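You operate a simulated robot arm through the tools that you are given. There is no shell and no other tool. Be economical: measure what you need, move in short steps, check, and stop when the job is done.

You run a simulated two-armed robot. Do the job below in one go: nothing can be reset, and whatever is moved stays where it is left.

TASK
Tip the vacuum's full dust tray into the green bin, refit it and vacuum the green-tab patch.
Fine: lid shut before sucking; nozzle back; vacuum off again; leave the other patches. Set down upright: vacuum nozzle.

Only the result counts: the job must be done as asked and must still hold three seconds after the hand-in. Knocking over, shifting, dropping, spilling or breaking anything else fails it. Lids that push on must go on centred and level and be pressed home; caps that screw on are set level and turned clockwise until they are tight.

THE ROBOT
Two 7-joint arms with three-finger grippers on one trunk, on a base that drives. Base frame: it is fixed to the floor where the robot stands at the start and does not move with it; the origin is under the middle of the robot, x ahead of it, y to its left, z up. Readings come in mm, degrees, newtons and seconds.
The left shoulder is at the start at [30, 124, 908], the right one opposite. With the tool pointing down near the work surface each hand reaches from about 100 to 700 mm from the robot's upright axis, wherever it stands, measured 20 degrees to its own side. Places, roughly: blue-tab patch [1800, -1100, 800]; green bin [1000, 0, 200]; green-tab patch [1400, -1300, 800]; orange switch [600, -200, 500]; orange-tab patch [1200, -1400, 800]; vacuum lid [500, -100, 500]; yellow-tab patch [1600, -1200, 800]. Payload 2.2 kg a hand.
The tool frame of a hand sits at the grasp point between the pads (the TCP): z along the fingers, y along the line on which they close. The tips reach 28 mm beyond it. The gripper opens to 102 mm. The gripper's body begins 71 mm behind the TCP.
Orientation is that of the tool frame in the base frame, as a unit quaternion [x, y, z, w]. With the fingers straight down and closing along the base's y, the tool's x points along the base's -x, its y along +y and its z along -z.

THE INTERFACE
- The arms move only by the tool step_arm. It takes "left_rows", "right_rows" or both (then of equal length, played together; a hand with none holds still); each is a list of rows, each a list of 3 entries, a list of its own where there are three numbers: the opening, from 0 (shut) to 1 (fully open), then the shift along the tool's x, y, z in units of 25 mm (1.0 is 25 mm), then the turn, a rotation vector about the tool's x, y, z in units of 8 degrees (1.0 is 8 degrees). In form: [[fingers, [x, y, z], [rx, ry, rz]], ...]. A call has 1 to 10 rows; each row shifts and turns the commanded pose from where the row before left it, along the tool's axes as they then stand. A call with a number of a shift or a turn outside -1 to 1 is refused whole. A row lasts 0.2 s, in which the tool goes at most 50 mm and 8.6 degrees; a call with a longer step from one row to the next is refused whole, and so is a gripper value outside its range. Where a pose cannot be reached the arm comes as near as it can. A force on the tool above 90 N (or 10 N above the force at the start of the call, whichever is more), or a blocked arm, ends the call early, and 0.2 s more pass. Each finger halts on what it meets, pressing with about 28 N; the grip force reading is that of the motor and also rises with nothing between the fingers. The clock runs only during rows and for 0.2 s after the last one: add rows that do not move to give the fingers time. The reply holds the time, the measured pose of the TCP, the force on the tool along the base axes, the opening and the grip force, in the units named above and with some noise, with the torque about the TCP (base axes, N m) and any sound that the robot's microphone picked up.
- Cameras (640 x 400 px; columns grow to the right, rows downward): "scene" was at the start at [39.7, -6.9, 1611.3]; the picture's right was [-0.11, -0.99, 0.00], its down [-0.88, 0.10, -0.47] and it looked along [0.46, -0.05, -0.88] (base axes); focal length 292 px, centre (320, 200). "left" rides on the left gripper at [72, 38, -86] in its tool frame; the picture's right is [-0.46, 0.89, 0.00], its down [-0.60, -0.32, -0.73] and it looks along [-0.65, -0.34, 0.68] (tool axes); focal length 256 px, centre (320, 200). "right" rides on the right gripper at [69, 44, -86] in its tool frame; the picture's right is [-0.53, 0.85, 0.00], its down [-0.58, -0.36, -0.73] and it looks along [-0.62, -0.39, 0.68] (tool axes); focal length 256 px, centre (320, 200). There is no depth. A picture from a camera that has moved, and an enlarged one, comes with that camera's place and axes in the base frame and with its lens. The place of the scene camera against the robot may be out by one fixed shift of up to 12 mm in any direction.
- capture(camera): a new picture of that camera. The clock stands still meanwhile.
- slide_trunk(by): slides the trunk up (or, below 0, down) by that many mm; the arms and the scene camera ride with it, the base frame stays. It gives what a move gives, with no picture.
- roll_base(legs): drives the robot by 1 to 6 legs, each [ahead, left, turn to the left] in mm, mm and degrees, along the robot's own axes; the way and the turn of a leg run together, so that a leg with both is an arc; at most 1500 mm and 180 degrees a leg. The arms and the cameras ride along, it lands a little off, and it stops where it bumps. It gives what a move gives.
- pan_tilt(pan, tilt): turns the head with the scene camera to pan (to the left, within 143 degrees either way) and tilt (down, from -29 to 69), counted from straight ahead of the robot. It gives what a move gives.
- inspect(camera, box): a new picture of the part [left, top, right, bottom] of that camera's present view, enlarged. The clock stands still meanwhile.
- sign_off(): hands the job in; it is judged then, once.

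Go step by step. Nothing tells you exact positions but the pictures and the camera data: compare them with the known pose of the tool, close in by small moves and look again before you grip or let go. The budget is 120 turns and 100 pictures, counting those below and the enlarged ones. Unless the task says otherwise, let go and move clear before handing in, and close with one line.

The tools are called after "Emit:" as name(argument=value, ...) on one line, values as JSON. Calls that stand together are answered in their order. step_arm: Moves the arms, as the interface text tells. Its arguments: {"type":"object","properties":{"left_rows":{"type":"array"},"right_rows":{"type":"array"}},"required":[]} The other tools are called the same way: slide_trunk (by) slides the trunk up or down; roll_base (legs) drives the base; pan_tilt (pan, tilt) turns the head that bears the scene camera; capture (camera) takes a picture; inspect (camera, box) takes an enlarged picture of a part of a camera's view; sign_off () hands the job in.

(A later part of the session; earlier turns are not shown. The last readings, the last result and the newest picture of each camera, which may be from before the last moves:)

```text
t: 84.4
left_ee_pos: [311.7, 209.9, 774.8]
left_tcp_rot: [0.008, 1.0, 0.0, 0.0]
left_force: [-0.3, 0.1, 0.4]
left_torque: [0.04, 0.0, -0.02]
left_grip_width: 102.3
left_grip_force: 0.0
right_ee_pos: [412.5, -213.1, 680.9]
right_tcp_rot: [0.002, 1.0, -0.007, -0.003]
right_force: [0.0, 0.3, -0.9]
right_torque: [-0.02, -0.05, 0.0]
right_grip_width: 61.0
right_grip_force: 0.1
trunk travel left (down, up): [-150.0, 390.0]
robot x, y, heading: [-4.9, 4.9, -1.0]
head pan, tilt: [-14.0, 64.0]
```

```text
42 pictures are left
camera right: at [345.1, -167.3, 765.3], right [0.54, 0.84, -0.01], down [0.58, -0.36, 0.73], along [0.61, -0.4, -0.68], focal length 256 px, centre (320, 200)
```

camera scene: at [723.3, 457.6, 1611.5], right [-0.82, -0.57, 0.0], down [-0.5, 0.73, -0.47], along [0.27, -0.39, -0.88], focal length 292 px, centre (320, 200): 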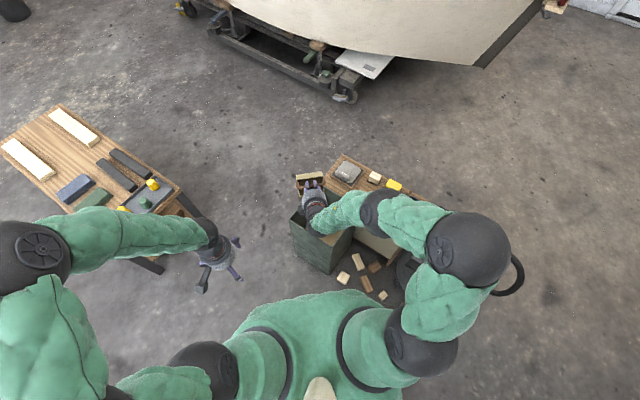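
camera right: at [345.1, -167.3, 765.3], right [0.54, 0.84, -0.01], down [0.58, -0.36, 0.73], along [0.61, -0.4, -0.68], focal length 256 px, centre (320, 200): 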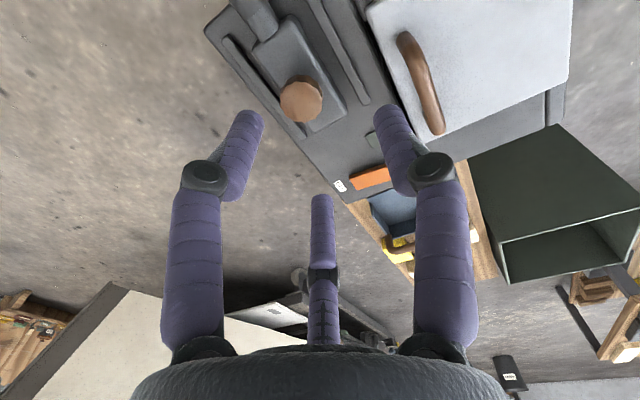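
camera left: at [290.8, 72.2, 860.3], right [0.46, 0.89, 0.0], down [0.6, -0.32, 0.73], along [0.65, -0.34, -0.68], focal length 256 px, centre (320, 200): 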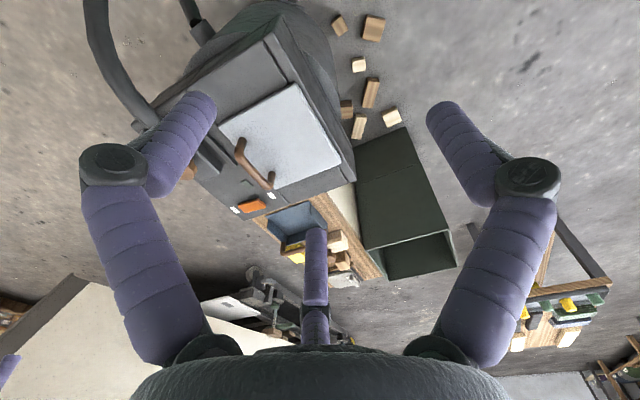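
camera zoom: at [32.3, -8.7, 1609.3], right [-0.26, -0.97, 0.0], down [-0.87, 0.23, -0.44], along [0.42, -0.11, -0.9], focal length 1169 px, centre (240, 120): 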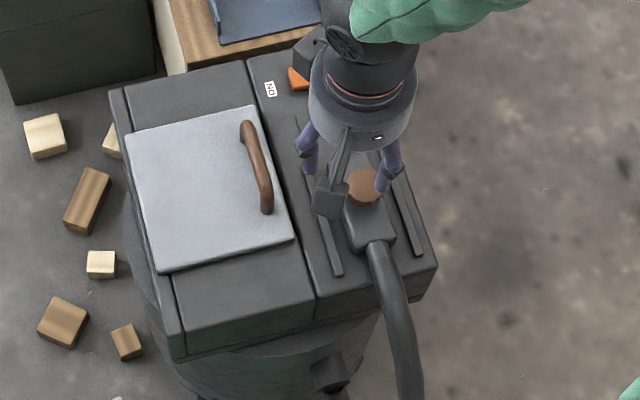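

The lid is shut flat. Next is the switch; I'll look closer at it and the nozzle knob.

Emit:
inspect(camera="right", box=[230, 60, 410, 210])

Emit:
inspect(camera="scene", box=[325, 170, 385, 215])

```text
2.67 times, centred on (320, 135) of right
camera zoom: at [345.1, -167.3, 765.3], right [0.54, 0.84, -0.01], down [0.58, -0.36, 0.73], along [0.61, -0.4, -0.68], focal length 683 px, centre (320, 373)
```

zoom: 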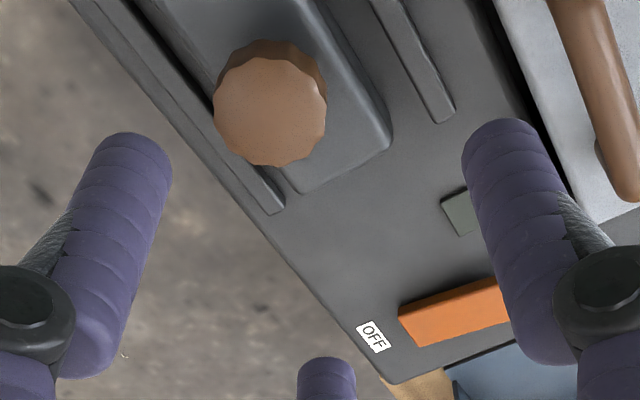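

```text
8.89 times, centred on (355, 192) of scene
camera zoom: at [32.3, -8.7, 1609.3], right [-0.26, -0.97, 0.0], down [-0.87, 0.23, -0.44], along [0.42, -0.11, -0.9], focal length 2598 px, centre (9, 267)
```

zoom: 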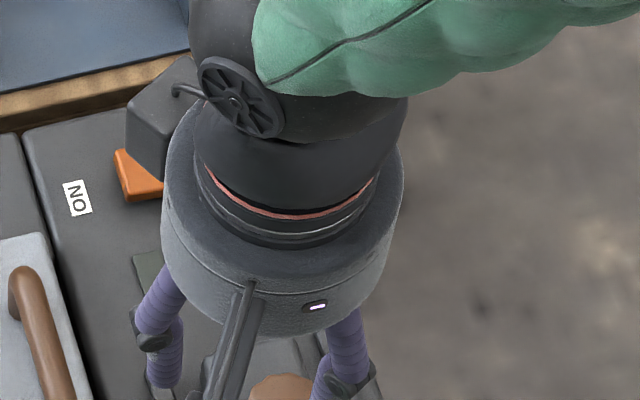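

The switch is centred near (574,-236), with its ON end toward y −217. I'll bring closed right fingers above the ON end.

Emit:
step_arm(right_rows=[[0.3, [-0.92, -0.02, 0], [0, 0, 0]], [0, [-0.92, -0.02, 0], [0, 0, 0]], [0, [-0.92, -0.02, 0], [0, 0, 0]], [0, [-0.92, -0.02, 0], [0, 0, 0]], [0, [-0.92, -0.02, 0.6], [0, 0, 0]], [0, [-0.92, -0.02, 0.8], [0, 0, 0]], [0, [-0.92, -0.02, 0.8], [0, 0, 0]], [0, [0, 0, 0.8], [0, 0, 0]], [0, [0, 0, 0.8], [0, 0, 0]]])

Emit:
inspect(camera="scene", box=[325, 160, 385, 205])

Emit:
capture(camera="right")

```text
t: 86.4
left_ee_pos: [311.8, 211.1, 774.0]
left_tcp_rot: [0.008, 1.0, 0.0, 0.0]
left_force: [-0.5, 0.4, 0.0]
left_torque: [0.0, -0.02, 0.0]
left_grip_width: 101.6
left_grip_force: 0.1
right_ee_pos: [575.0, -219.8, 583.6]
right_tcp_rot: [0.002, 1.0, -0.007, -0.003]
right_force: [0.3, 0.4, -0.5]
right_torque: [0.0, 0.04, 0.02]
right_grip_width: 2.1
right_grip_force: 28.0
trunk travel left (down, up): [-150.0, 390.0]
robot x, y, heading: [-4.2, 7.2, -0.8]
head pan, tilt: [-14.0, 64.0]
```

```text
8.89 times, centred on (355, 182) of scene
camera zoom: at [33.3, -8.6, 1609.2], right [-0.26, -0.97, 0.0], down [-0.87, 0.23, -0.44], along [0.42, -0.11, -0.9], focal length 2598 px, centre (9, 356)
```

zoom: 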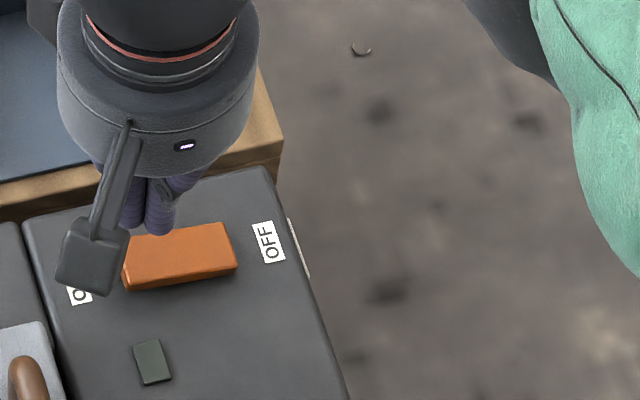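

```text
38 pictures are left
camera right: at [506.8, -174.0, 669.4], right [0.54, 0.84, -0.01], down [0.58, -0.36, 0.73], along [0.61, -0.4, -0.68], focal length 256 px, centre (320, 200)
```

right: 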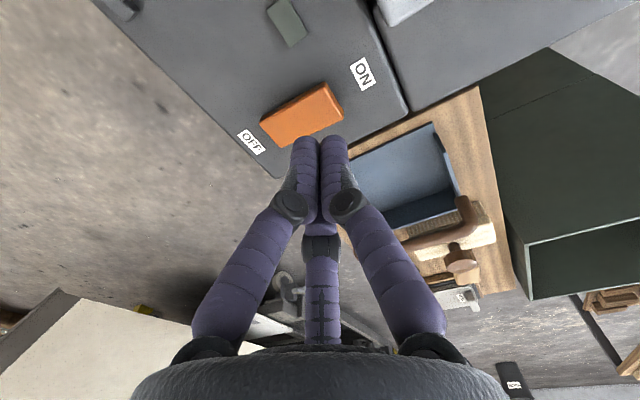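

Emit:
step_arm(right_rows=[[0, [0.16, 0.1, 0.6], [0, 0, 0]], [0, [0, 0, 0.5], [0, 0, 0]], [0, [0, 0, 0.2], [0, 0, 0]]])

```text
t: 87.2
left_ee_pos: [313.1, 212.4, 774.9]
left_tcp_rot: [0.008, 1.0, 0.0, 0.0]
left_force: [0.1, 0.7, -0.3]
left_torque: [0.0, 0.0, -0.01]
left_grip_width: 101.9
left_grip_force: 0.0
right_ee_pos: [570.9, -214.5, 550.9]
right_tcp_rot: [0.002, 1.0, -0.006, -0.004]
right_force: [0.1, -0.6, 0.4]
right_torque: [0.02, -0.01, -0.02]
right_grip_width: 1.9
right_grip_force: 28.4
trunk travel left (down, up): [-150.0, 390.0]
robot x, y, heading: [-4.4, 8.5, -1.1]
head pan, tilt: [-14.0, 64.0]
```

Emit:
step_arm(right_rows=[[0, [0, 0, 0.2], [0, 0, 0]], [0, [0, 0, 0.2], [0, 0, 0]], [0, [0, 0, 0.1], [0, 0, 0]], [0, [0, 0, 0], [0, 0, 0]]])

```text
t: 88.2
left_ee_pos: [311.9, 211.1, 773.1]
left_tcp_rot: [0.009, 1.0, 0.0, 0.0]
left_force: [-0.3, 0.3, -0.1]
left_torque: [0.0, 0.0, 0.0]
left_grip_width: 102.1
left_grip_force: 0.1
right_ee_pos: [570.4, -215.9, 540.3]
right_tcp_rot: [0.003, 1.0, -0.006, -0.003]
right_force: [-0.2, -0.2, -0.6]
right_torque: [-0.01, 0.02, -0.01]
right_grip_width: 2.1
right_grip_force: 28.0
trunk travel left (down, up): [-150.0, 390.0]
robot x, y, heading: [-3.9, 5.1, -0.8]
head pan, tilt: [-14.0, 64.0]
```

Emit:
step_arm(right_rows=[[0, [0, 0, 0.15], [0, 0, 0]], [0, [0, 0, 0.15], [0, 0, 0]], [0, [0, 0, 0.1], [0, 0, 0]], [0, [0, 0, 0], [0, 0, 0]]])

```text
t: 89.2
left_ee_pos: [308.9, 212.6, 775.1]
left_tcp_rot: [0.008, 1.0, -0.001, 0.002]
left_force: [0.0, 0.6, 0.1]
left_torque: [0.02, 0.0, 0.01]
left_grip_width: 102.1
left_grip_force: 0.1
right_ee_pos: [569.3, -215.4, 537.1]
right_tcp_rot: [0.003, 1.0, -0.009, 0.002]
right_force: [-20.1, 12.8, 72.0]
right_torque: [-0.51, 0.64, 0.31]
right_grip_width: 1.9
right_grip_force: 27.4
trunk travel left (down, up): [-150.0, 390.0]
robot x, y, heading: [-3.0, 4.8, -0.8]
head pan, tilt: [-14.0, 64.0]
```

Emit:
step_arm(right_rows=[[0, [0, 0, -0.6], [0, 0, 0]], [0, [0, 0, -0.8], [0, 0, 0]], [0, [0, 0, -0.4], [0, 0, 0]]])

Emit:
inspect(camera="right", box=[220, 50, 400, 200])

```text
t: 90.0
left_ee_pos: [312.1, 210.5, 773.2]
left_tcp_rot: [0.008, 1.0, 0.0, 0.001]
left_force: [-0.4, 0.5, 0.0]
left_torque: [0.01, 0.01, 0.0]
left_grip_width: 102.0
left_grip_force: 0.0
right_ee_pos: [568.8, -215.1, 574.4]
right_tcp_rot: [0.002, 1.0, -0.006, -0.004]
right_force: [0.3, -0.5, 0.6]
right_torque: [0.03, -0.04, 0.02]
right_grip_width: 2.0
right_grip_force: 28.4
trunk travel left (down, up): [-150.0, 390.0]
robot x, y, heading: [-4.1, 4.2, -0.9]
head pan, tilt: [-14.0, 64.0]
```

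```text
2.67 times, centred on (310, 125) of right
camera zoom: at [501.2, -170.6, 659.9], right [0.54, 0.84, -0.02], down [0.58, -0.36, 0.73], along [0.61, -0.4, -0.68], focal length 683 px, centre (347, 400)
```

zoom: 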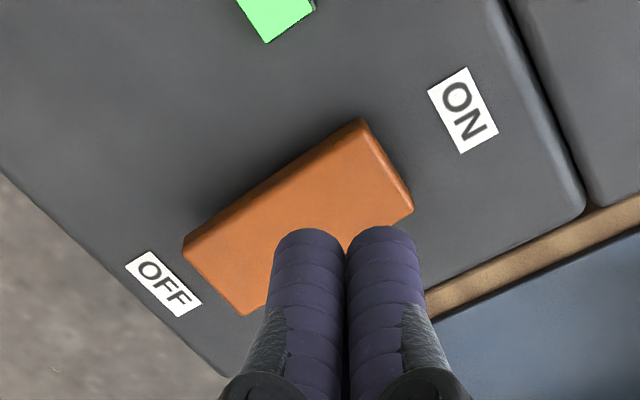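

The indicator lamp turned bright green, so the vacuum is on. Now I'll move above the nozzle knob at about (421,-239,552).

Emit:
step_arm(right_rows=[[0, [0, 0, -1], [0, 0, 0]], [0.3, [0, 0, -1], [0, 0, 0]], [0.6, [0.85, -0.14, -0.5], [0, 0, 0]], [0.6, [0.85, -0.14, 0], [0, 0, 0]], [0.6, [0.85, -0.14, 0], [0, 0, 0]], [0.6, [0.85, -0.14, 0], [0, 0, 0]], [0.6, [0.85, -0.14, 0], [0, 0, 0]], [0.6, [0.85, -0.14, 0], [0, 0, 0]], [0.6, [0.8, -0.14, 0.4], [0, 0, 0]]])

Emit:
inspect(camera="scene", box=[330, 190, 390, 240])

Emit:
capture(camera="left")

```text
t: 92.0
left_ee_pos: [312.9, 211.3, 773.9]
left_tcp_rot: [0.008, 1.0, 0.001, -0.001]
left_force: [0.1, -0.3, -0.6]
left_torque: [0.01, 0.02, 0.04]
left_grip_width: 102.3
left_grip_force: 0.1
right_ee_pos: [423.4, -237.9, 629.3]
right_tcp_rot: [0.002, 1.0, -0.008, -0.002]
right_force: [0.0, 0.2, 0.1]
right_torque: [0.03, 0.02, 0.03]
right_grip_width: 61.1
right_grip_force: 0.1
trunk travel left (down, up): [-150.0, 390.0]
robot x, y, heading: [-1.4, 5.4, -0.9]
head pan, tilt: [-14.0, 64.0]
```

```text
8.00 times, centred on (360, 215) of scene
camera zoom: at [32.7, -8.6, 1609.3], right [-0.26, -0.97, 0.0], down [-0.87, 0.23, -0.44], along [0.42, -0.11, -0.9], focal length 2338 px, centre (0, 80)
```

zoom: 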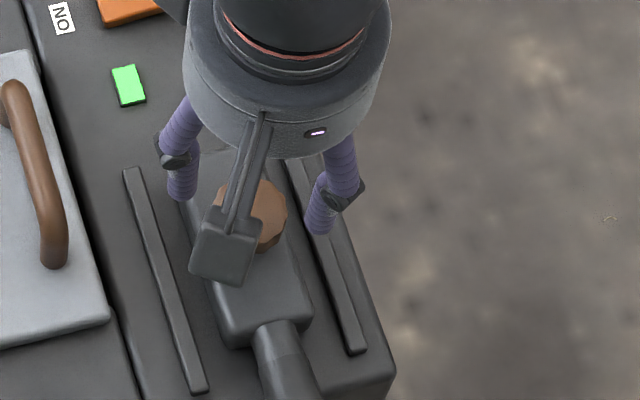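

```text
35 pictures are left
camera left: at [241.3, 249.9, 859.2], right [0.48, 0.88, 0.0], down [0.6, -0.33, 0.73], along [0.64, -0.35, -0.68], focal length 256 px, centre (320, 200)
```

left: 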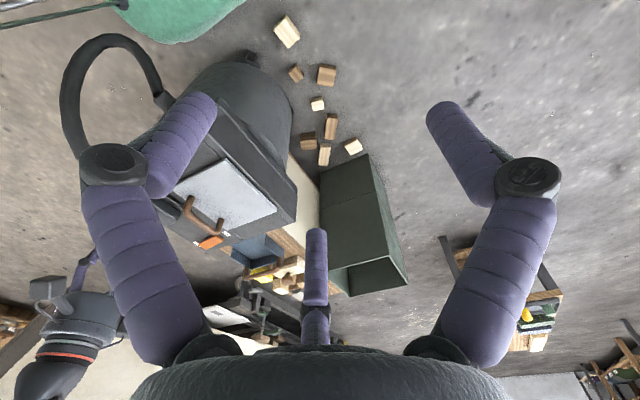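

Emit:
step_arm(right_rows=[[0.6, [0.06, 0, 0.8], [0, 0, 0]], [0.6, [0, 0, 0.8], [0, 0, 0]], [0.6, [0, 0, 0.6], [0, 0, 0]], [0.6, [0, 0, 0.2], [0, 0, 0]]])

Emit:
inspect(camera="scene", box=[330, 190, 390, 240])

Emit:
inspect(camera="right", box=[200, 60, 440, 230])

```text
t: 93.0
left_ee_pos: [311.8, 210.4, 773.0]
left_tcp_rot: [0.008, 1.0, 0.0, 0.0]
left_force: [0.3, -1.0, -0.5]
left_torque: [0.03, -0.03, 0.01]
left_grip_width: 101.8
left_grip_force: 0.0
right_ee_pos: [420.8, -239.5, 568.7]
right_tcp_rot: [0.002, 1.0, -0.006, -0.002]
right_force: [-0.7, -0.2, 0.6]
right_torque: [-0.03, 0.0, 0.02]
right_grip_width: 61.2
right_grip_force: 0.1
trunk travel left (down, up): [-150.0, 390.0]
robot x, y, heading: [-1.2, 6.6, -0.8]
head pan, tilt: [-14.0, 64.0]
```

```text
8.00 times, centred on (360, 215) of scene
camera zoom: at [33.0, -8.5, 1609.3], right [-0.26, -0.97, 0.0], down [-0.87, 0.23, -0.44], along [0.42, -0.11, -0.9], focal length 2338 px, centre (0, 80)
```

zoom: 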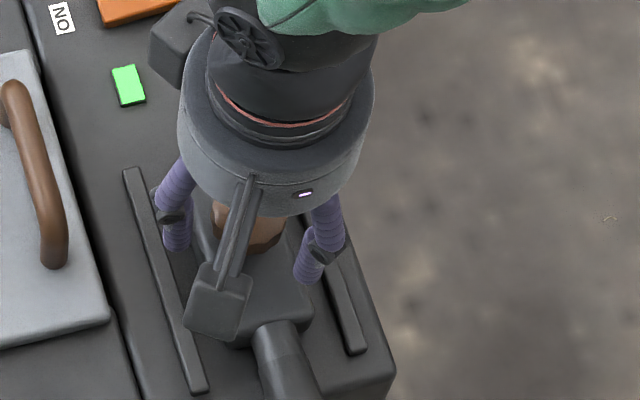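

```text
2.35 times, centred on (320, 145) of right
camera zoom: at [353.2, -194.6, 654.4], right [0.54, 0.84, -0.01], down [0.58, -0.36, 0.73], along [0.61, -0.4, -0.68], focal length 602 px, centre (320, 329)
```

zoom: 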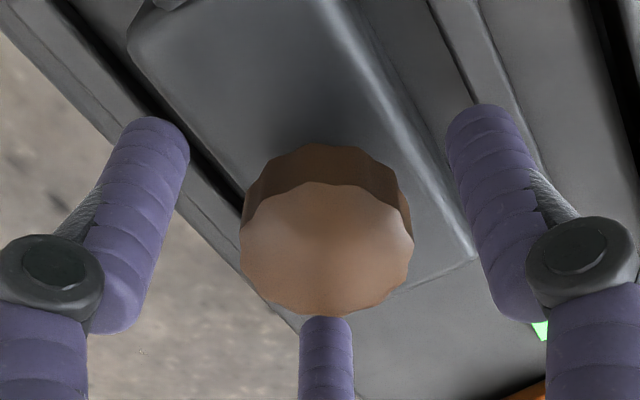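

The knob sits between the fingers. I'll lower 6 mm and close.

Emit:
step_arm(right_rows=[[0.6, [-0.06, 0, 0.24], [0, 0, 0]], [0.3, [0, 0, 0], [0, 0, 0]], [0, [0, 0, 0], [0, 0, 0]], [0, [0, 0, 0], [0, 0, 0]]])

```text
t: 94.0
left_ee_pos: [311.4, 210.0, 773.4]
left_tcp_rot: [0.007, 1.0, -0.001, 0.0]
left_force: [0.8, -0.2, -0.8]
left_torque: [0.0, -0.02, 0.0]
left_grip_width: 102.0
left_grip_force: 0.1
right_ee_pos: [422.5, -239.4, 563.1]
right_tcp_rot: [0.002, 1.0, -0.007, -0.003]
right_force: [-0.1, 0.1, -0.7]
right_torque: [-0.02, -0.03, 0.01]
right_grip_width: 34.2
right_grip_force: 27.6
trunk travel left (down, up): [-150.0, 390.0]
robot x, y, heading: [-3.7, 4.0, -0.9]
head pan, tilt: [-14.0, 64.0]
```

Gripped, with a knob width of 34 mm. I'll note the dock pose (422.5,-239.4,563.1) and lift.

Emit:
step_arm(right_rows=[[0, [0, 0, -0.3], [0, 0, 0]], [0, [0, 0, -0.5], [0, 0, 0]], [0, [0, 0, -0.8], [0, 0, 0]], [0, [0, 0, -0.8], [0, 0, 0]], [0, [0, 0, -0.8], [0, 0, 0]], [0, [0, 0, -0.8], [0, 0, 0]], [0, [0, 0, 0], [0, 0, 0]]])

Emit:
inspect(camera="scene", box=[310, 170, 430, 300])

Emit:
capture(camera="left")

```text
t: 95.6
left_ee_pos: [312.1, 210.7, 773.1]
left_tcp_rot: [0.008, 1.0, 0.0, -0.001]
left_force: [-0.2, 0.4, -0.9]
left_torque: [0.0, 0.01, 0.0]
left_grip_width: 102.0
left_grip_force: 0.0
right_ee_pos: [423.6, -238.7, 664.0]
right_tcp_rot: [0.003, 1.0, -0.007, -0.002]
right_force: [0.2, 0.1, -1.5]
right_torque: [0.01, -0.03, -0.03]
right_grip_width: 34.4
right_grip_force: 28.1
trunk travel left (down, up): [-150.0, 390.0]
robot x, y, heading: [-4.3, 5.2, -0.8]
head pan, tilt: [-14.0, 64.0]
```

```text
3.08 times, centred on (370, 235) of scene
camera zoom: at [33.1, -8.6, 1609.2], right [-0.26, -0.97, 0.0], down [-0.87, 0.23, -0.44], along [0.42, -0.11, -0.9], focal length 899 px, centre (166, 92)
```

zoom: 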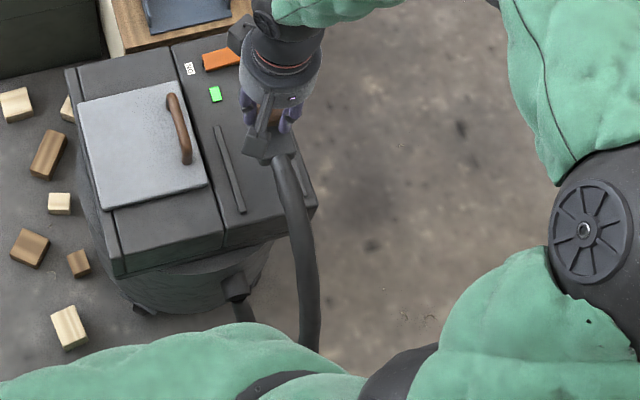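

```text
31 pictures are left
camera left: at [241.6, 249.9, 859.2], right [0.48, 0.88, 0.0], down [0.6, -0.33, 0.73], along [0.64, -0.35, -0.68], focal length 256 px, centre (320, 200)
```

left: 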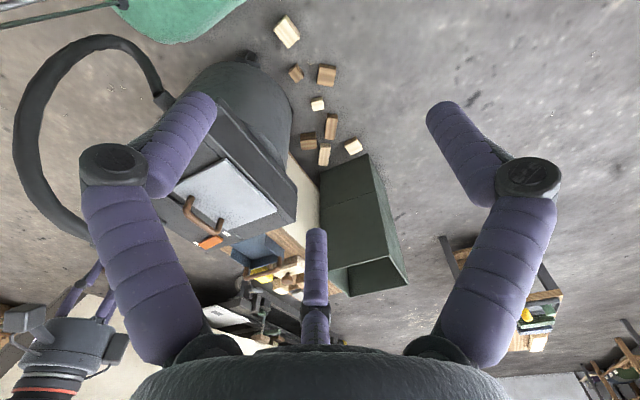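

The nozzle is lifted and the hose follows. I'll raise the trunk, then drive around to face the green patch, turning in free space first.

Emit:
slide_trunk(by=200)

Emit:
step_arm(right_rows=[[0, [0, 0, -0.8], [0, 0, 0]], [0, [0, 0, -0.8], [0, 0, 0]], [0, [0, 0, -0.8], [0, 0, 0]]])

Emit:
roll_base(legs=[[0, -350, 0], [0, -335, 0], [0, 0, -62]])

Emit:
pan_tilt(pan=0, tilt=50)

Emit:
capture(camera="scene")

```text
t: 97.8
left_ee_pos: [312.4, 210.3, 973.0]
left_tcp_rot: [0.008, 1.0, 0.0, 0.0]
left_force: [-0.1, -0.1, -0.3]
left_torque: [0.0, 0.0, 0.02]
left_grip_width: 101.9
left_grip_force: 0.1
right_ee_pos: [423.5, -238.9, 863.2]
right_tcp_rot: [0.003, 1.0, -0.007, -0.004]
right_force: [-0.2, -0.6, -0.7]
right_torque: [0.01, -0.03, 0.01]
right_grip_width: 34.2
right_grip_force: 27.5
trunk travel left (down, up): [-350.0, 190.0]
robot x, y, heading: [-0.8, 4.4, -0.6]
head pan, tilt: [-14.0, 64.0]
```

```text
t: 98.6
left_ee_pos: [312.4, 211.1, 973.2]
left_tcp_rot: [0.007, 1.0, 0.0, 0.0]
left_force: [0.7, 0.4, -1.0]
left_torque: [0.0, -0.03, 0.05]
left_grip_width: 102.3
left_grip_force: 0.0
right_ee_pos: [422.4, -236.6, 923.1]
right_tcp_rot: [0.002, 1.0, -0.007, -0.004]
right_force: [-0.9, 0.0, -1.4]
right_torque: [0.03, 0.0, -0.01]
right_grip_width: 34.2
right_grip_force: 28.0
trunk travel left (down, up): [-350.0, 190.0]
robot x, y, heading: [-6.0, 7.0, -1.0]
head pan, tilt: [-14.0, 64.0]
```

```text
t: 105.4
left_ee_pos: [317.0, -853.2, 973.6]
left_tcp_rot: [0.519, 0.855, 0.001, 0.0]
left_force: [0.4, 0.1, 0.1]
left_torque: [-0.01, 0.0, 0.0]
left_grip_width: 101.9
left_grip_force: 0.0
right_ee_pos: [-25.9, -1165.3, 922.4]
right_tcp_rot: [0.515, 0.857, -0.004, -0.007]
right_force: [0.1, 0.5, -0.5]
right_torque: [0.01, 0.01, -0.02]
right_grip_width: 34.5
right_grip_force: 28.1
trunk travel left (down, up): [-350.0, 190.0]
robot x, y, heading: [-11.2, -673.2, -62.4]
head pan, tilt: [-14.0, 64.0]
```

```text
t: 106.1
left_ee_pos: [316.4, -852.7, 972.7]
left_tcp_rot: [0.518, 0.855, 0.0, 0.0]
left_force: [0.1, 0.4, -0.5]
left_torque: [-0.01, 0.02, -0.01]
left_grip_width: 102.0
left_grip_force: 0.1
right_ee_pos: [-26.1, -1165.2, 924.1]
right_tcp_rot: [0.515, 0.857, -0.006, -0.007]
right_force: [-0.4, -0.1, -0.4]
right_torque: [-0.01, -0.02, -0.01]
right_grip_width: 34.5
right_grip_force: 27.8
trunk travel left (down, up): [-350.0, 190.0]
robot x, y, heading: [-14.8, -671.2, -62.5]
head pan, tilt: [0.0, 50.0]
```

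```text
30 pictures are left
camera scene: at [13.8, -715.2, 1826.3], right [-0.89, -0.46, 0.0], down [-0.35, 0.68, -0.64], along [0.3, -0.57, -0.77], focal length 292 px, centre (320, 200)
```

scene: 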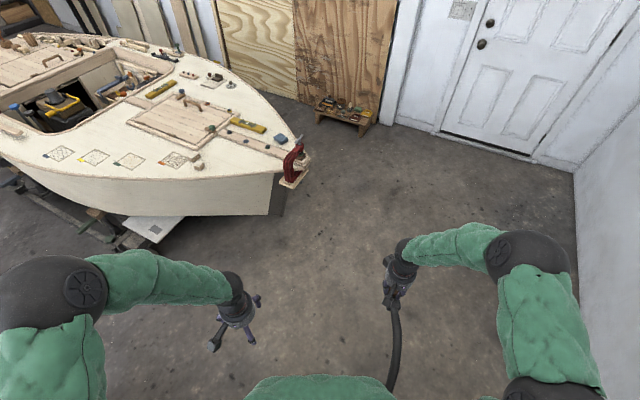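

The way is clear. I'll move along the hull toward the green patch, stopping short to check.

Emit:
roll_base(legs=[[286, 550, 0], [286, 550, 0]])

Emit:
capture(camera="scene")

```text
t: 112.7
left_ee_pos: [1555.5, -867.0, 973.1]
left_tcp_rot: [0.527, 0.85, 0.0, 0.0]
left_force: [-0.2, 0.5, -0.3]
left_torque: [0.01, 0.01, -0.03]
left_grip_width: 102.0
left_grip_force: 0.0
right_ee_pos: [1208.0, -1173.2, 923.5]
right_tcp_rot: [0.522, 0.853, -0.004, -0.007]
right_force: [-0.3, 0.1, -0.7]
right_torque: [0.02, 0.01, 0.0]
right_grip_width: 34.2
right_grip_force: 28.1
trunk travel left (down, up): [-350.0, 190.0]
robot x, y, heading: [1229.0, -681.3, -63.4]
head pan, tilt: [0.0, 50.0]
```

```text
29 pictures are left
camera scene: at [1255.3, -724.2, 1826.3], right [-0.89, -0.45, 0.0], down [-0.34, 0.69, -0.64], along [0.29, -0.57, -0.77], focal length 292 px, centre (320, 200)
```

scene: 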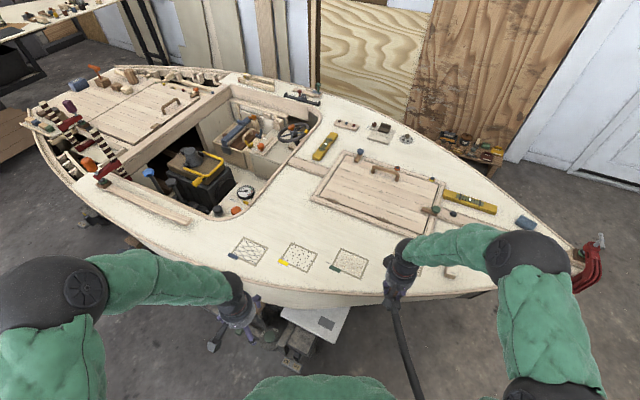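

Emit:
inspect(camera="scene", box=[270, 220, 430, 320])

```text
4.00 times, centred on (350, 270) of scene
camera zoom: at [1255.3, -724.2, 1826.3], right [-0.89, -0.45, 0.0], down [-0.34, 0.69, -0.64], along [0.29, -0.57, -0.77], focal length 1169 px, centre (200, -80)
```

zoom: 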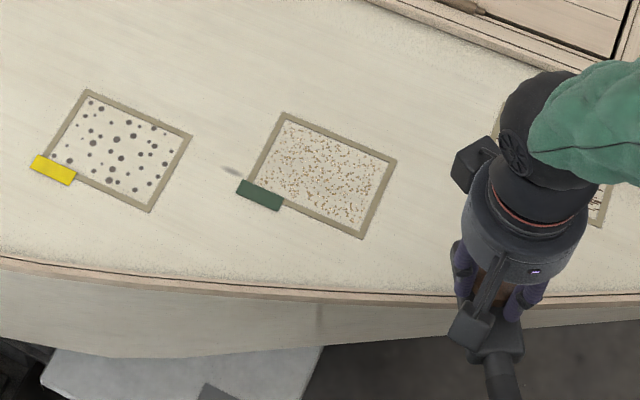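

The green patch spans about x 1331–1448, y −1306 to −1214. I'll shift the base left 100 mm and bring the nozzle above the patch centre at height.

Emit:
roll_base(legs=[[0, 100, 0]])

```text
t: 113.9
left_ee_pos: [1643.9, -822.7, 973.5]
left_tcp_rot: [0.526, 0.85, 0.0, -0.001]
left_force: [0.5, 0.0, -0.4]
left_torque: [0.02, 0.03, 0.04]
left_grip_width: 102.3
left_grip_force: 0.0
right_ee_pos: [1296.4, -1128.6, 923.8]
right_tcp_rot: [0.522, 0.853, -0.004, -0.007]
right_force: [0.5, -1.1, -1.2]
right_torque: [-0.04, 0.03, -0.04]
right_grip_width: 34.3
right_grip_force: 27.9
trunk travel left (down, up): [-350.0, 190.0]
robot x, y, heading: [1315.9, -637.4, -63.5]
head pan, tilt: [0.0, 50.0]
```

Emit:
step_arm(right_rows=[[0, [-0.785, 0.115, 0], [0, 0, 0]], [0, [-0.785, 0.115, 0], [0, 0, 0]], [0, [-0.785, 0.115, 0], [0, 0, 0]], [0, [-0.785, 0.115, 0], [0, 0, 0]], [0, [-0.785, 0.115, 0], [0, 0, 0]], [0, [-0.785, 0.115, 0], [0, 0, 0]], [0, [-0.785, 0.115, 0.3], [0, 0, 0]], [0, [-0.785, 0.115, 0.5], [0, 0, 0]]])

Emit:
inspect(camera="scene", box=[280, 200, 440, 300])

Emit:
capture(camera="right")

```text
t: 115.7
left_ee_pos: [1643.7, -823.5, 972.2]
left_tcp_rot: [0.526, 0.85, 0.001, 0.0]
left_force: [0.4, 0.0, 0.4]
left_torque: [-0.02, 0.02, 0.01]
left_grip_width: 101.9
left_grip_force: 0.0
right_ee_pos: [1387.6, -1259.2, 900.4]
right_tcp_rot: [0.522, 0.853, -0.004, -0.007]
right_force: [1.1, -0.6, -1.7]
right_torque: [0.02, -0.01, 0.0]
right_grip_width: 34.4
right_grip_force: 28.3
trunk travel left (down, up): [-350.0, 190.0]
robot x, y, heading: [1316.0, -637.4, -63.6]
head pan, tilt: [0.0, 50.0]
```

```text
4.00 times, centred on (360, 250) of scene
camera zoom: at [1344.2, -680.8, 1826.3], right [-0.89, -0.45, 0.0], down [-0.34, 0.69, -0.64], along [0.29, -0.57, -0.77], focal length 1169 px, centre (160, 0)
```

zoom: 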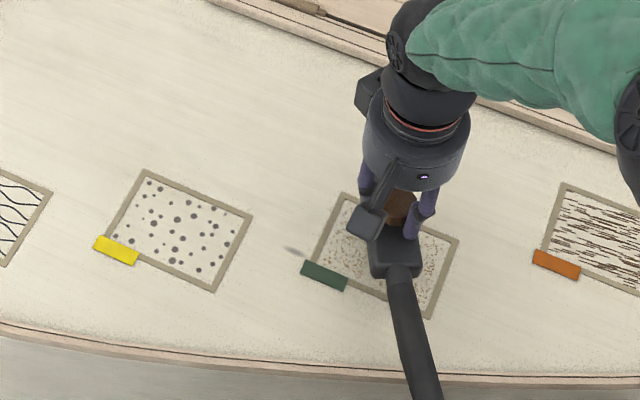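

```text
26 pictures are left
camera right: at [1396.7, -1177.3, 987.3], right [1.0, -0.09, -0.02], down [-0.05, -0.68, 0.73], along [-0.08, -0.73, -0.68], focal length 256 px, centre (320, 200)
```

right: 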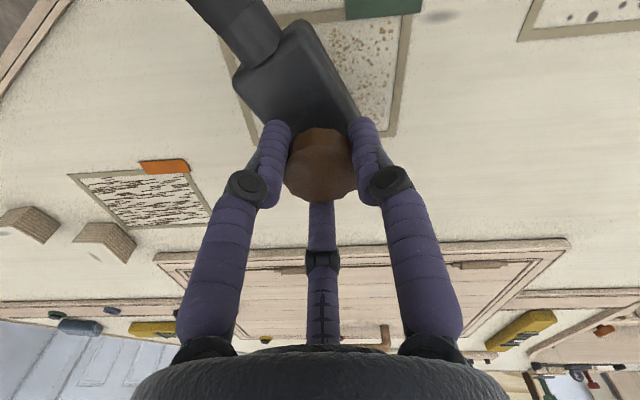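

The nozzle is over the green patch. I'll lower gently to find contact.

Emit:
step_arm(right_rows=[[0, [0, 0, 0.5], [0, 0, 0]], [0, [0, 0, 0.4], [0, 0, 0]], [0, [0, 0, 0.2], [0, 0, 0]], [0, [0, 0, 0.1], [0, 0, 0]], [0, [0, 0, 0], [0, 0, 0]]])

Emit:
inspect(camera="scene", box=[330, 230, 410, 300])

```text
t: 116.9
left_ee_pos: [1643.4, -823.0, 973.6]
left_tcp_rot: [0.526, 0.85, -0.001, -0.001]
left_force: [0.4, 0.0, -0.1]
left_torque: [-0.01, 0.0, 0.01]
left_grip_width: 102.2
left_grip_force: 0.1
right_ee_pos: [1386.8, -1259.4, 871.9]
right_tcp_rot: [0.521, 0.853, -0.005, -0.005]
right_force: [0.4, -0.1, -1.7]
right_torque: [0.01, -0.04, -0.02]
right_grip_width: 34.2
right_grip_force: 28.3
trunk travel left (down, up): [-350.0, 190.0]
robot x, y, heading: [1319.2, -639.4, -63.4]
head pan, tilt: [0.0, 50.0]
```

```text
5.71 times, centred on (370, 265) of scene
camera zoom: at [1343.7, -679.9, 1826.3], right [-0.89, -0.45, 0.0], down [-0.34, 0.69, -0.64], along [0.29, -0.57, -0.77], focal length 1670 px, centre (34, -171)
```

zoom: 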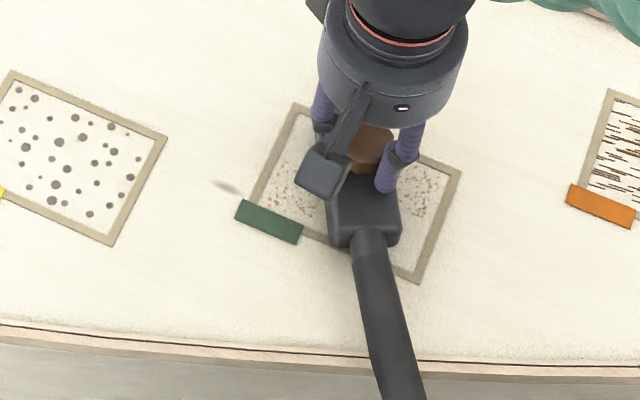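

Emit:
step_arm(right_rows=[[0, [0, 0, 0.12], [0, 0, 0]], [0, [0, 0, 0.12], [0, 0, 0]], [0, [0, 0, 0], [0, 0, 0]]])

```text
t: 117.7
left_ee_pos: [1643.1, -822.4, 973.1]
left_tcp_rot: [0.526, 0.85, 0.0, 0.0]
left_force: [0.1, 0.4, 1.0]
left_torque: [0.01, -0.02, 0.03]
left_grip_width: 102.2
left_grip_force: 0.1
right_ee_pos: [1387.2, -1257.0, 864.9]
right_tcp_rot: [0.521, 0.853, -0.004, -0.006]
right_force: [0.4, -0.1, -1.0]
right_torque: [-0.01, 0.0, 0.03]
right_grip_width: 34.3
right_grip_force: 27.8
trunk travel left (down, up): [-350.0, 190.0]
robot x, y, heading: [1317.5, -640.7, -63.3]
head pan, tilt: [0.0, 50.0]
```

Emit:
step_arm(right_rows=[[0, [0, 0, 0.12], [0, 0, 0]], [0, [0, 0, 0.1], [0, 0, 0]], [0, [0, 0, 0], [0, 0, 0]]])

```text
t: 118.5
left_ee_pos: [1643.6, -821.4, 973.3]
left_tcp_rot: [0.526, 0.851, -0.001, 0.001]
left_force: [-0.4, 0.3, -0.2]
left_torque: [-0.01, -0.01, -0.01]
left_grip_width: 102.1
left_grip_force: 0.1
right_ee_pos: [1387.2, -1258.7, 863.3]
right_tcp_rot: [0.522, 0.853, -0.006, -0.005]
right_force: [-1.3, 1.9, 18.7]
right_torque: [0.4, -0.26, 0.04]
right_grip_width: 34.3
right_grip_force: 27.4
trunk travel left (down, up): [-350.0, 190.0]
robot x, y, heading: [1315.5, -635.2, -63.6]
head pan, tilt: [0.0, 50.0]
```

Contact is at about z 863.5. I'll ease off to a light touch and start sweeping the patch in lines.

Emit:
step_arm(right_rows=[[0, [0, 0, -0.13], [0, 0, 0]], [0, [-0.14, -0.76, 0], [0, 0, 0]], [0, [-0.14, -0.76, 0], [0, 0, 0]], [0, [-0.14, -0.76, 0], [0, 0, 0]], [0, [-0.14, -0.76, 0], [0, 0, 0]], [0, [0, 0, 0], [0, 0, 0]]])

```text
t: 119.9
left_ee_pos: [1643.2, -823.6, 974.2]
left_tcp_rot: [0.527, 0.85, 0.0, 0.0]
left_force: [0.0, -0.9, 0.0]
left_torque: [0.01, 0.06, 0.01]
left_grip_width: 102.1
left_grip_force: 0.0
right_ee_pos: [1326.2, -1303.5, 864.7]
right_tcp_rot: [0.522, 0.853, -0.004, -0.007]
right_force: [-0.4, 0.2, -0.9]
right_torque: [-0.02, -0.01, 0.02]
right_grip_width: 34.2
right_grip_force: 27.6
trunk travel left (down, up): [-350.0, 190.0]
robot x, y, heading: [1316.5, -637.0, -63.5]
head pan, tilt: [0.0, 50.0]
```

Emit:
step_arm(right_rows=[[0, [-0.363, 0.713, 0.03], [0, 0, 0]], [0, [-0.363, 0.713, 0], [0, 0, 0]], [0, [-0.363, 0.713, 0], [0, 0, 0]], [0, [-0.363, 0.713, 0], [0, 0, 0]], [0, [-0.363, 0.713, 0], [0, 0, 0]], [0, [-0.363, 0.713, 0], [0, 0, 0]], [0, [0.82, 0.418, 0], [0, 0, 0]], [0, [0.363, -0.713, 0], [0, 0, 0]], [0, [0.363, -0.713, 0], [0, 0, 0]], [0, [0.363, -0.713, 0], [0, 0, 0]]])

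Emit:
step_arm(right_rows=[[0, [0.363, -0.713, 0], [0, 0, 0]], [0, [0.363, -0.713, 0], [0, 0, 0]], [0, [0.363, -0.713, 0], [0, 0, 0]], [0, [0.82, 0.418, 0], [0, 0, 0]], [0, [-0.363, 0.713, 0], [0, 0, 0]], [0, [-0.363, 0.713, 0], [0, 0, 0]], [0, [-0.363, 0.713, 0], [0, 0, 0]], [0, [-0.363, 0.713, 0], [0, 0, 0]], [0, [-0.363, 0.713, 0], [0, 0, 0]], [0, [-0.363, 0.713, 0], [0, 0, 0]]])

Emit:
inspect(camera="scene", box=[330, 230, 410, 300])

```text
t: 122.1
left_ee_pos: [1642.7, -822.9, 973.2]
left_tcp_rot: [0.526, 0.85, 0.001, 0.0]
left_force: [0.3, -0.8, -0.7]
left_torque: [-0.02, 0.0, 0.01]
left_grip_width: 102.2
left_grip_force: 0.1
right_ee_pos: [1385.1, -1282.1, 863.9]
right_tcp_rot: [0.522, 0.853, -0.005, -0.007]
right_force: [1.8, -0.8, 7.5]
right_torque: [-0.19, -0.39, -0.01]
right_grip_width: 34.3
right_grip_force: 28.1
trunk travel left (down, up): [-350.0, 190.0]
robot x, y, heading: [1314.9, -636.9, -63.6]
head pan, tilt: [0.0, 50.0]
```

```text
t: 124.3
left_ee_pos: [1643.8, -822.6, 973.9]
left_tcp_rot: [0.526, 0.85, 0.0, 0.001]
left_force: [0.2, -0.2, -0.5]
left_torque: [0.01, 0.0, 0.02]
left_grip_width: 101.9
left_grip_force: 0.0
right_ee_pos: [1446.0, -1259.5, 862.3]
right_tcp_rot: [0.522, 0.853, -0.004, -0.005]
right_force: [-0.4, -1.5, 2.8]
right_torque: [0.1, -0.04, 0.0]
right_grip_width: 34.3
right_grip_force: 28.2
trunk travel left (down, up): [-350.0, 190.0]
robot x, y, heading: [1314.0, -637.6, -63.3]
head pan, tilt: [0.0, 50.0]
```

```text
5.71 times, centred on (370, 265) of scene
camera zoom: at [1344.0, -679.2, 1826.4], right [-0.89, -0.45, 0.0], down [-0.34, 0.69, -0.64], along [0.29, -0.58, -0.77], focal length 1670 px, centre (34, -171)
```

zoom: 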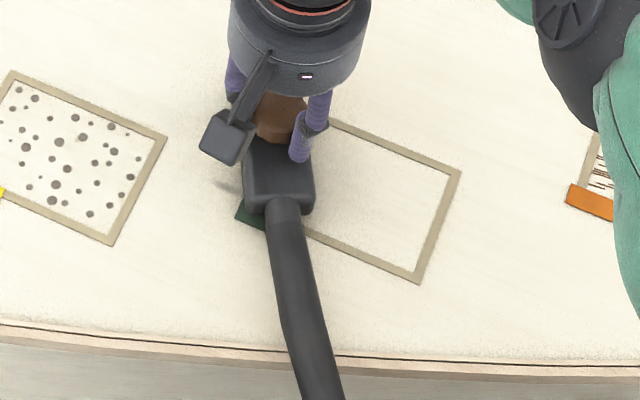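

It works: the visible part of the patch is clean. I'll do one more line nearer the edge, then lift and check.

Emit:
step_arm(right_rows=[[0, [0.82, 0.418, 0], [0, 0, 0]], [0, [0.363, -0.713, 0], [0, 0, 0]], [0, [0.363, -0.713, 0], [0, 0, 0]], [0, [0.363, -0.713, 0], [0, 0, 0]], [0, [0.363, -0.713, 0], [0, 0, 0]], [0, [0.363, -0.713, 0], [0, 0, 0]], [0, [0.363, -0.713, 0], [0, 0, 0]], [0, [0, 0, -0.6], [0, 0, 0]], [0, [0.5, 0, -1], [0, 0, 0]], [0, [1, 0, -1], [0, 0, 0]]])

Emit:
step_arm(right_rows=[[0, [1, 0, 0.1], [0, 0, 0]], [0, [1, 0, 0], [0, 0, 0]], [0, [1, 0, 0], [0, 0, 0]], [0, [1, 0, 0], [0, 0, 0]]])

Emit:
inspect(camera="scene", box=[300, 220, 420, 300])

```text
t: 126.5
left_ee_pos: [1643.4, -821.2, 973.0]
left_tcp_rot: [0.526, 0.851, 0.001, 0.001]
left_force: [-0.2, -0.1, 0.7]
left_torque: [-0.01, 0.0, 0.02]
left_grip_width: 102.1
left_grip_force: 0.0
right_ee_pos: [1308.3, -1200.8, 930.5]
right_tcp_rot: [0.522, 0.853, -0.004, -0.007]
right_force: [0.8, 0.5, -0.4]
right_torque: [-0.06, 0.02, -0.03]
right_grip_width: 34.3
right_grip_force: 29.0
trunk travel left (down, up): [-350.0, 190.0]
robot x, y, heading: [1317.3, -635.4, -63.2]
head pan, tilt: [0.0, 50.0]
```

```text
t: 127.5
left_ee_pos: [1642.9, -822.4, 974.1]
left_tcp_rot: [0.526, 0.85, 0.0, 0.0]
left_force: [-0.3, -0.4, -1.4]
left_torque: [0.0, 0.01, 0.01]
left_grip_width: 101.9
left_grip_force: 0.2
right_ee_pos: [1263.4, -1111.1, 928.3]
right_tcp_rot: [0.522, 0.853, -0.005, -0.006]
right_force: [-1.1, -0.2, -1.1]
right_torque: [-0.04, -0.03, -0.01]
right_grip_width: 34.0
right_grip_force: 28.6
trunk travel left (down, up): [-350.0, 190.0]
robot x, y, heading: [1317.8, -631.9, -63.5]
head pan, tilt: [0.0, 50.0]
```

```text
5.00 times, centred on (360, 260) of scene
camera zoom: at [1343.4, -678.9, 1826.3], right [-0.89, -0.45, 0.0], down [-0.34, 0.69, -0.64], along [0.29, -0.58, -0.77], focal length 1461 px, centre (120, -100)
```

zoom: 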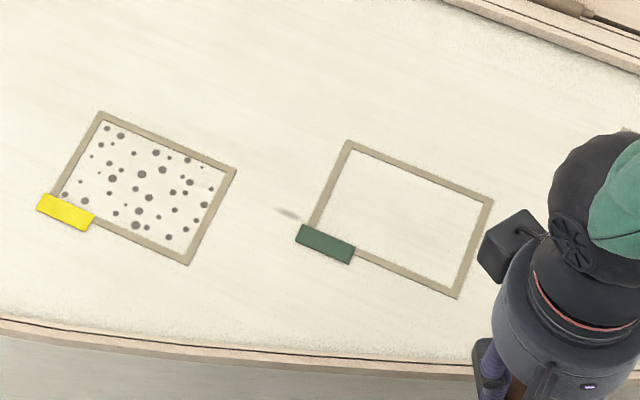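

The green patch is clean and the yellow untouched. I'll drive back the same way to the vacuum.

Emit:
roll_base(legs=[[-282, -600, 0], [-282, -600, 0], [0, 0, 62.5]])

```text
t: 130.0
left_ee_pos: [1254.8, -878.3, 975.5]
left_tcp_rot: [0.571, 0.821, 0.002, 0.002]
left_force: [-1.2, -0.6, 1.0]
left_torque: [0.04, -0.11, 0.01]
left_grip_width: 101.9
left_grip_force: 0.1
right_ee_pos: [846.3, -1123.4, 925.9]
right_tcp_rot: [0.566, 0.824, 0.0, -0.005]
right_force: [-1.8, -1.0, -0.8]
right_torque: [0.07, -0.19, -0.03]
right_grip_width: 34.3
right_grip_force: 27.9
trunk travel left (down, up): [-350.0, 190.0]
robot x, y, heading: [956.6, -654.8, -69.8]
head pan, tilt: [0.0, 50.0]
stopped in leg 1: the robot was blocked; the commanded pose is now the measured one
```

The base got blocked at (957,-655). I'll look for what it bumped.

Emit:
pan_tilt(pan=-120, tilt=60)

Emit:
capture(camera="scene")

Emit:
pan_tilt(pan=140, tilt=60)

Emit:
capture(camera="scene")

```text
t: 132.0
left_ee_pos: [1260.2, -876.5, 974.3]
left_tcp_rot: [0.571, 0.821, 0.001, 0.0]
left_force: [-0.4, -1.1, -0.4]
left_torque: [0.04, 0.02, 0.0]
left_grip_width: 102.0
left_grip_force: 0.1
right_ee_pos: [852.8, -1121.4, 928.6]
right_tcp_rot: [0.565, 0.825, -0.003, -0.007]
right_force: [-0.3, 0.3, -0.9]
right_torque: [-0.01, 0.03, -0.01]
right_grip_width: 34.5
right_grip_force: 28.3
trunk travel left (down, up): [-350.0, 190.0]
robot x, y, heading: [954.8, -655.3, -70.0]
head pan, tilt: [-120.0, 60.0]
```

```text
22 pictures are left
camera scene: at [885.3, -616.8, 1813.8], right [0.17, 0.99, 0.0], down [0.85, -0.15, -0.5], along [-0.49, 0.08, -0.87], focal length 292 px, centre (320, 200)
```

scene: 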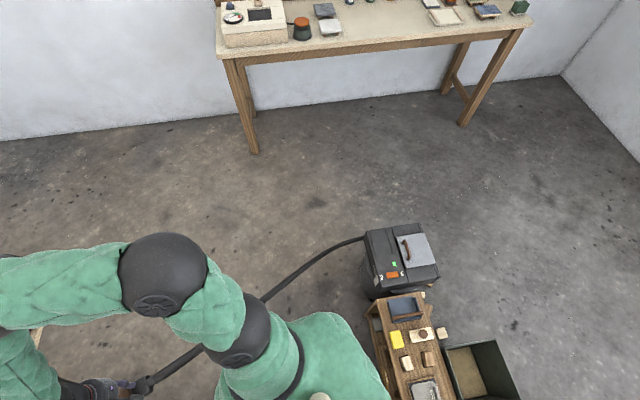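

```text
t: 135.6
left_ee_pos: [1260.3, -876.7, 974.0]
left_tcp_rot: [0.571, 0.821, 0.0, 0.0]
left_force: [0.7, -0.3, -1.2]
left_torque: [0.03, 0.01, 0.04]
left_grip_width: 102.1
left_grip_force: 0.0
right_ee_pos: [852.8, -1122.3, 928.5]
right_tcp_rot: [0.566, 0.824, -0.003, -0.007]
right_force: [0.1, 0.2, -0.9]
right_torque: [-0.03, 0.0, 0.01]
right_grip_width: 34.2
right_grip_force: 28.7
trunk travel left (down, up): [-350.0, 190.0]
robot x, y, heading: [955.8, -657.4, -69.6]
head pan, tilt: [140.0, 60.0]
```

```text
21 pictures are left
camera scene: at [973.3, -565.4, 1813.8], right [0.94, -0.34, 0.0], down [-0.29, -0.81, -0.5], along [0.17, 0.47, -0.87], focal length 292 px, centre (320, 200)
```

scene: 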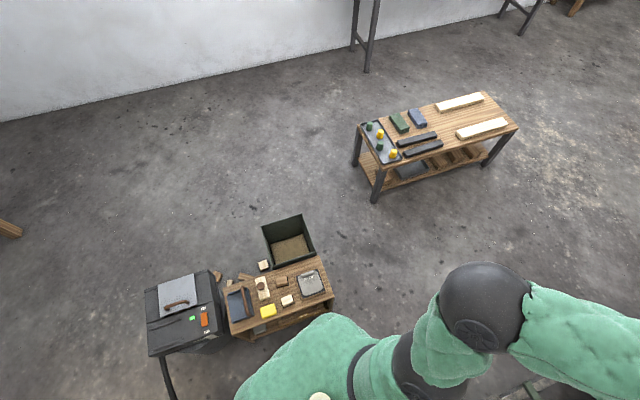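

The base grazed the edge of the stool (right edge at about y −330); the stool and its items look undisturbed. I'll move away from it first and then continue further out.

Emit:
roll_base(legs=[[70, -26, 0]])

Emit:
capture(camera="scene")

```text
t: 136.7
left_ee_pos: [1260.6, -954.2, 973.0]
left_tcp_rot: [0.571, 0.821, 0.002, -0.001]
left_force: [0.4, -1.0, -0.3]
left_torque: [0.05, -0.01, -0.01]
left_grip_width: 101.9
left_grip_force: 0.2
right_ee_pos: [852.2, -1198.9, 927.3]
right_tcp_rot: [0.566, 0.824, -0.003, -0.006]
right_force: [-0.3, 0.6, -1.7]
right_torque: [0.07, 0.01, -0.02]
right_grip_width: 34.4
right_grip_force: 28.2
trunk travel left (down, up): [-350.0, 190.0]
robot x, y, heading: [959.7, -732.0, -69.5]
head pan, tilt: [140.0, 60.0]
```

```text
20 pictures are left
camera scene: at [973.8, -644.1, 1813.9], right [0.94, -0.34, 0.0], down [-0.29, -0.81, -0.5], along [0.17, 0.47, -0.87], focal length 292 px, centre (320, 200)
```

scene: 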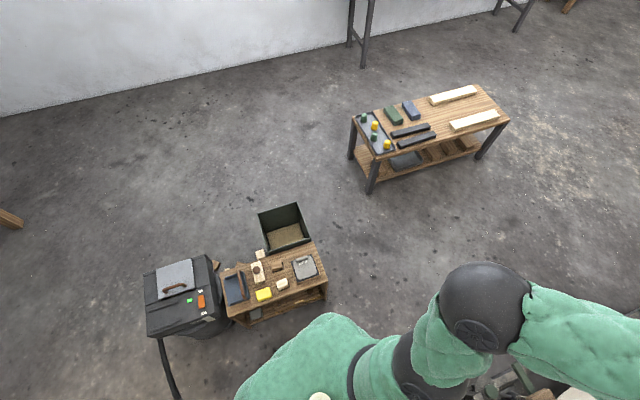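

Emit:
roll_base(legs=[[-169, -452, 0], [-169, -452, 0], [0, 0, 69]])

Emit:
pan_tilt(pan=-14, tilt=64)

```text
t: 144.9
left_ee_pos: [317.0, -514.8, 974.4]
left_tcp_rot: [0.008, 1.0, -0.001, 0.001]
left_force: [-0.3, -0.6, -0.3]
left_torque: [0.02, -0.01, 0.0]
left_grip_width: 101.9
left_grip_force: 0.1
right_ee_pos: [396.5, -984.7, 928.6]
right_tcp_rot: [0.001, 1.0, -0.006, -0.003]
right_force: [0.0, 0.5, -1.6]
right_torque: [0.0, 0.01, 0.0]
right_grip_width: 34.0
right_grip_force: 28.2
trunk travel left (down, up): [-350.0, 190.0]
robot x, y, heading: [0.4, -718.3, -1.0]
head pan, tilt: [140.0, 60.0]
```

```text
t: 147.3
left_ee_pos: [317.9, -516.7, 972.4]
left_tcp_rot: [0.008, 1.0, 0.0, 0.0]
left_force: [0.0, 0.4, -0.2]
left_torque: [-0.01, 0.02, 0.02]
left_grip_width: 102.0
left_grip_force: 0.0
right_ee_pos: [398.0, -985.3, 928.8]
right_tcp_rot: [0.001, 1.0, -0.007, -0.003]
right_force: [-0.4, 0.2, -1.1]
right_torque: [-0.04, 0.0, -0.02]
right_grip_width: 34.1
right_grip_force: 27.7
trunk travel left (down, up): [-350.0, 190.0]
robot x, y, heading: [1.8, -720.6, -0.8]
head pan, tilt: [-14.0, 64.0]
```

Emit:
roll_base(legs=[[-8, 360, 0], [-4, 362, 0]])

Emit:
slide_trunk(by=-200)

Emit:
inspect(camera="scene", box=[285, 170, 425, 290])

```text
t: 151.5
left_ee_pos: [315.5, 198.4, 972.9]
left_tcp_rot: [0.007, 1.0, 0.0, 0.001]
left_force: [0.3, 0.8, -0.8]
left_torque: [-0.04, 0.01, -0.01]
left_grip_width: 102.3
left_grip_force: 0.2
right_ee_pos: [397.9, -269.3, 928.1]
right_tcp_rot: [0.0, 1.0, -0.007, -0.004]
right_force: [-0.2, 0.1, -1.1]
right_torque: [-0.01, -0.03, 0.02]
right_grip_width: 33.9
right_grip_force: 28.0
trunk travel left (down, up): [-350.0, 190.0]
robot x, y, heading: [0.0, -5.0, -1.0]
head pan, tilt: [-14.0, 64.0]
```

```text
t: 153.7
left_ee_pos: [315.7, 198.5, 774.0]
left_tcp_rot: [0.007, 1.0, 0.0, 0.0]
left_force: [0.2, -0.7, 0.1]
left_torque: [-0.01, -0.01, 0.02]
left_grip_width: 102.1
left_grip_force: 0.0
right_ee_pos: [396.8, -270.4, 728.2]
right_tcp_rot: [0.0, 1.0, -0.006, -0.004]
right_force: [-0.3, -0.1, -1.0]
right_torque: [0.03, -0.05, -0.02]
right_grip_width: 34.3
right_grip_force: 28.6
trunk travel left (down, up): [-150.0, 390.0]
robot x, y, heading: [2.1, -5.3, -0.8]
head pan, tilt: [-14.0, 64.0]
```

```text
3.33 times, centred on (355, 230) of scene
camera zoom: at [36.1, -21.6, 1609.4], right [-0.26, -0.97, 0.0], down [-0.87, 0.23, -0.44], along [0.42, -0.11, -0.9], focal length 974 px, centre (203, 100)
```

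zoom: 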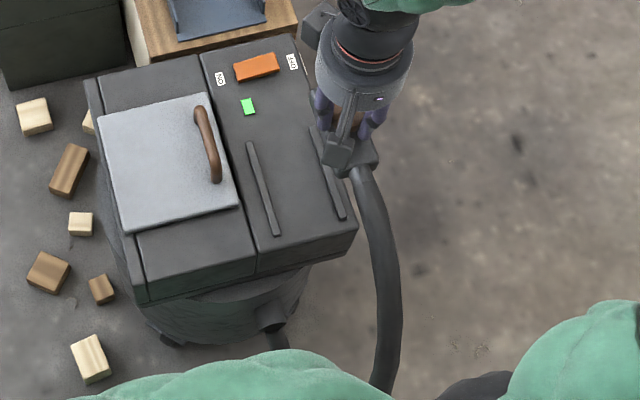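

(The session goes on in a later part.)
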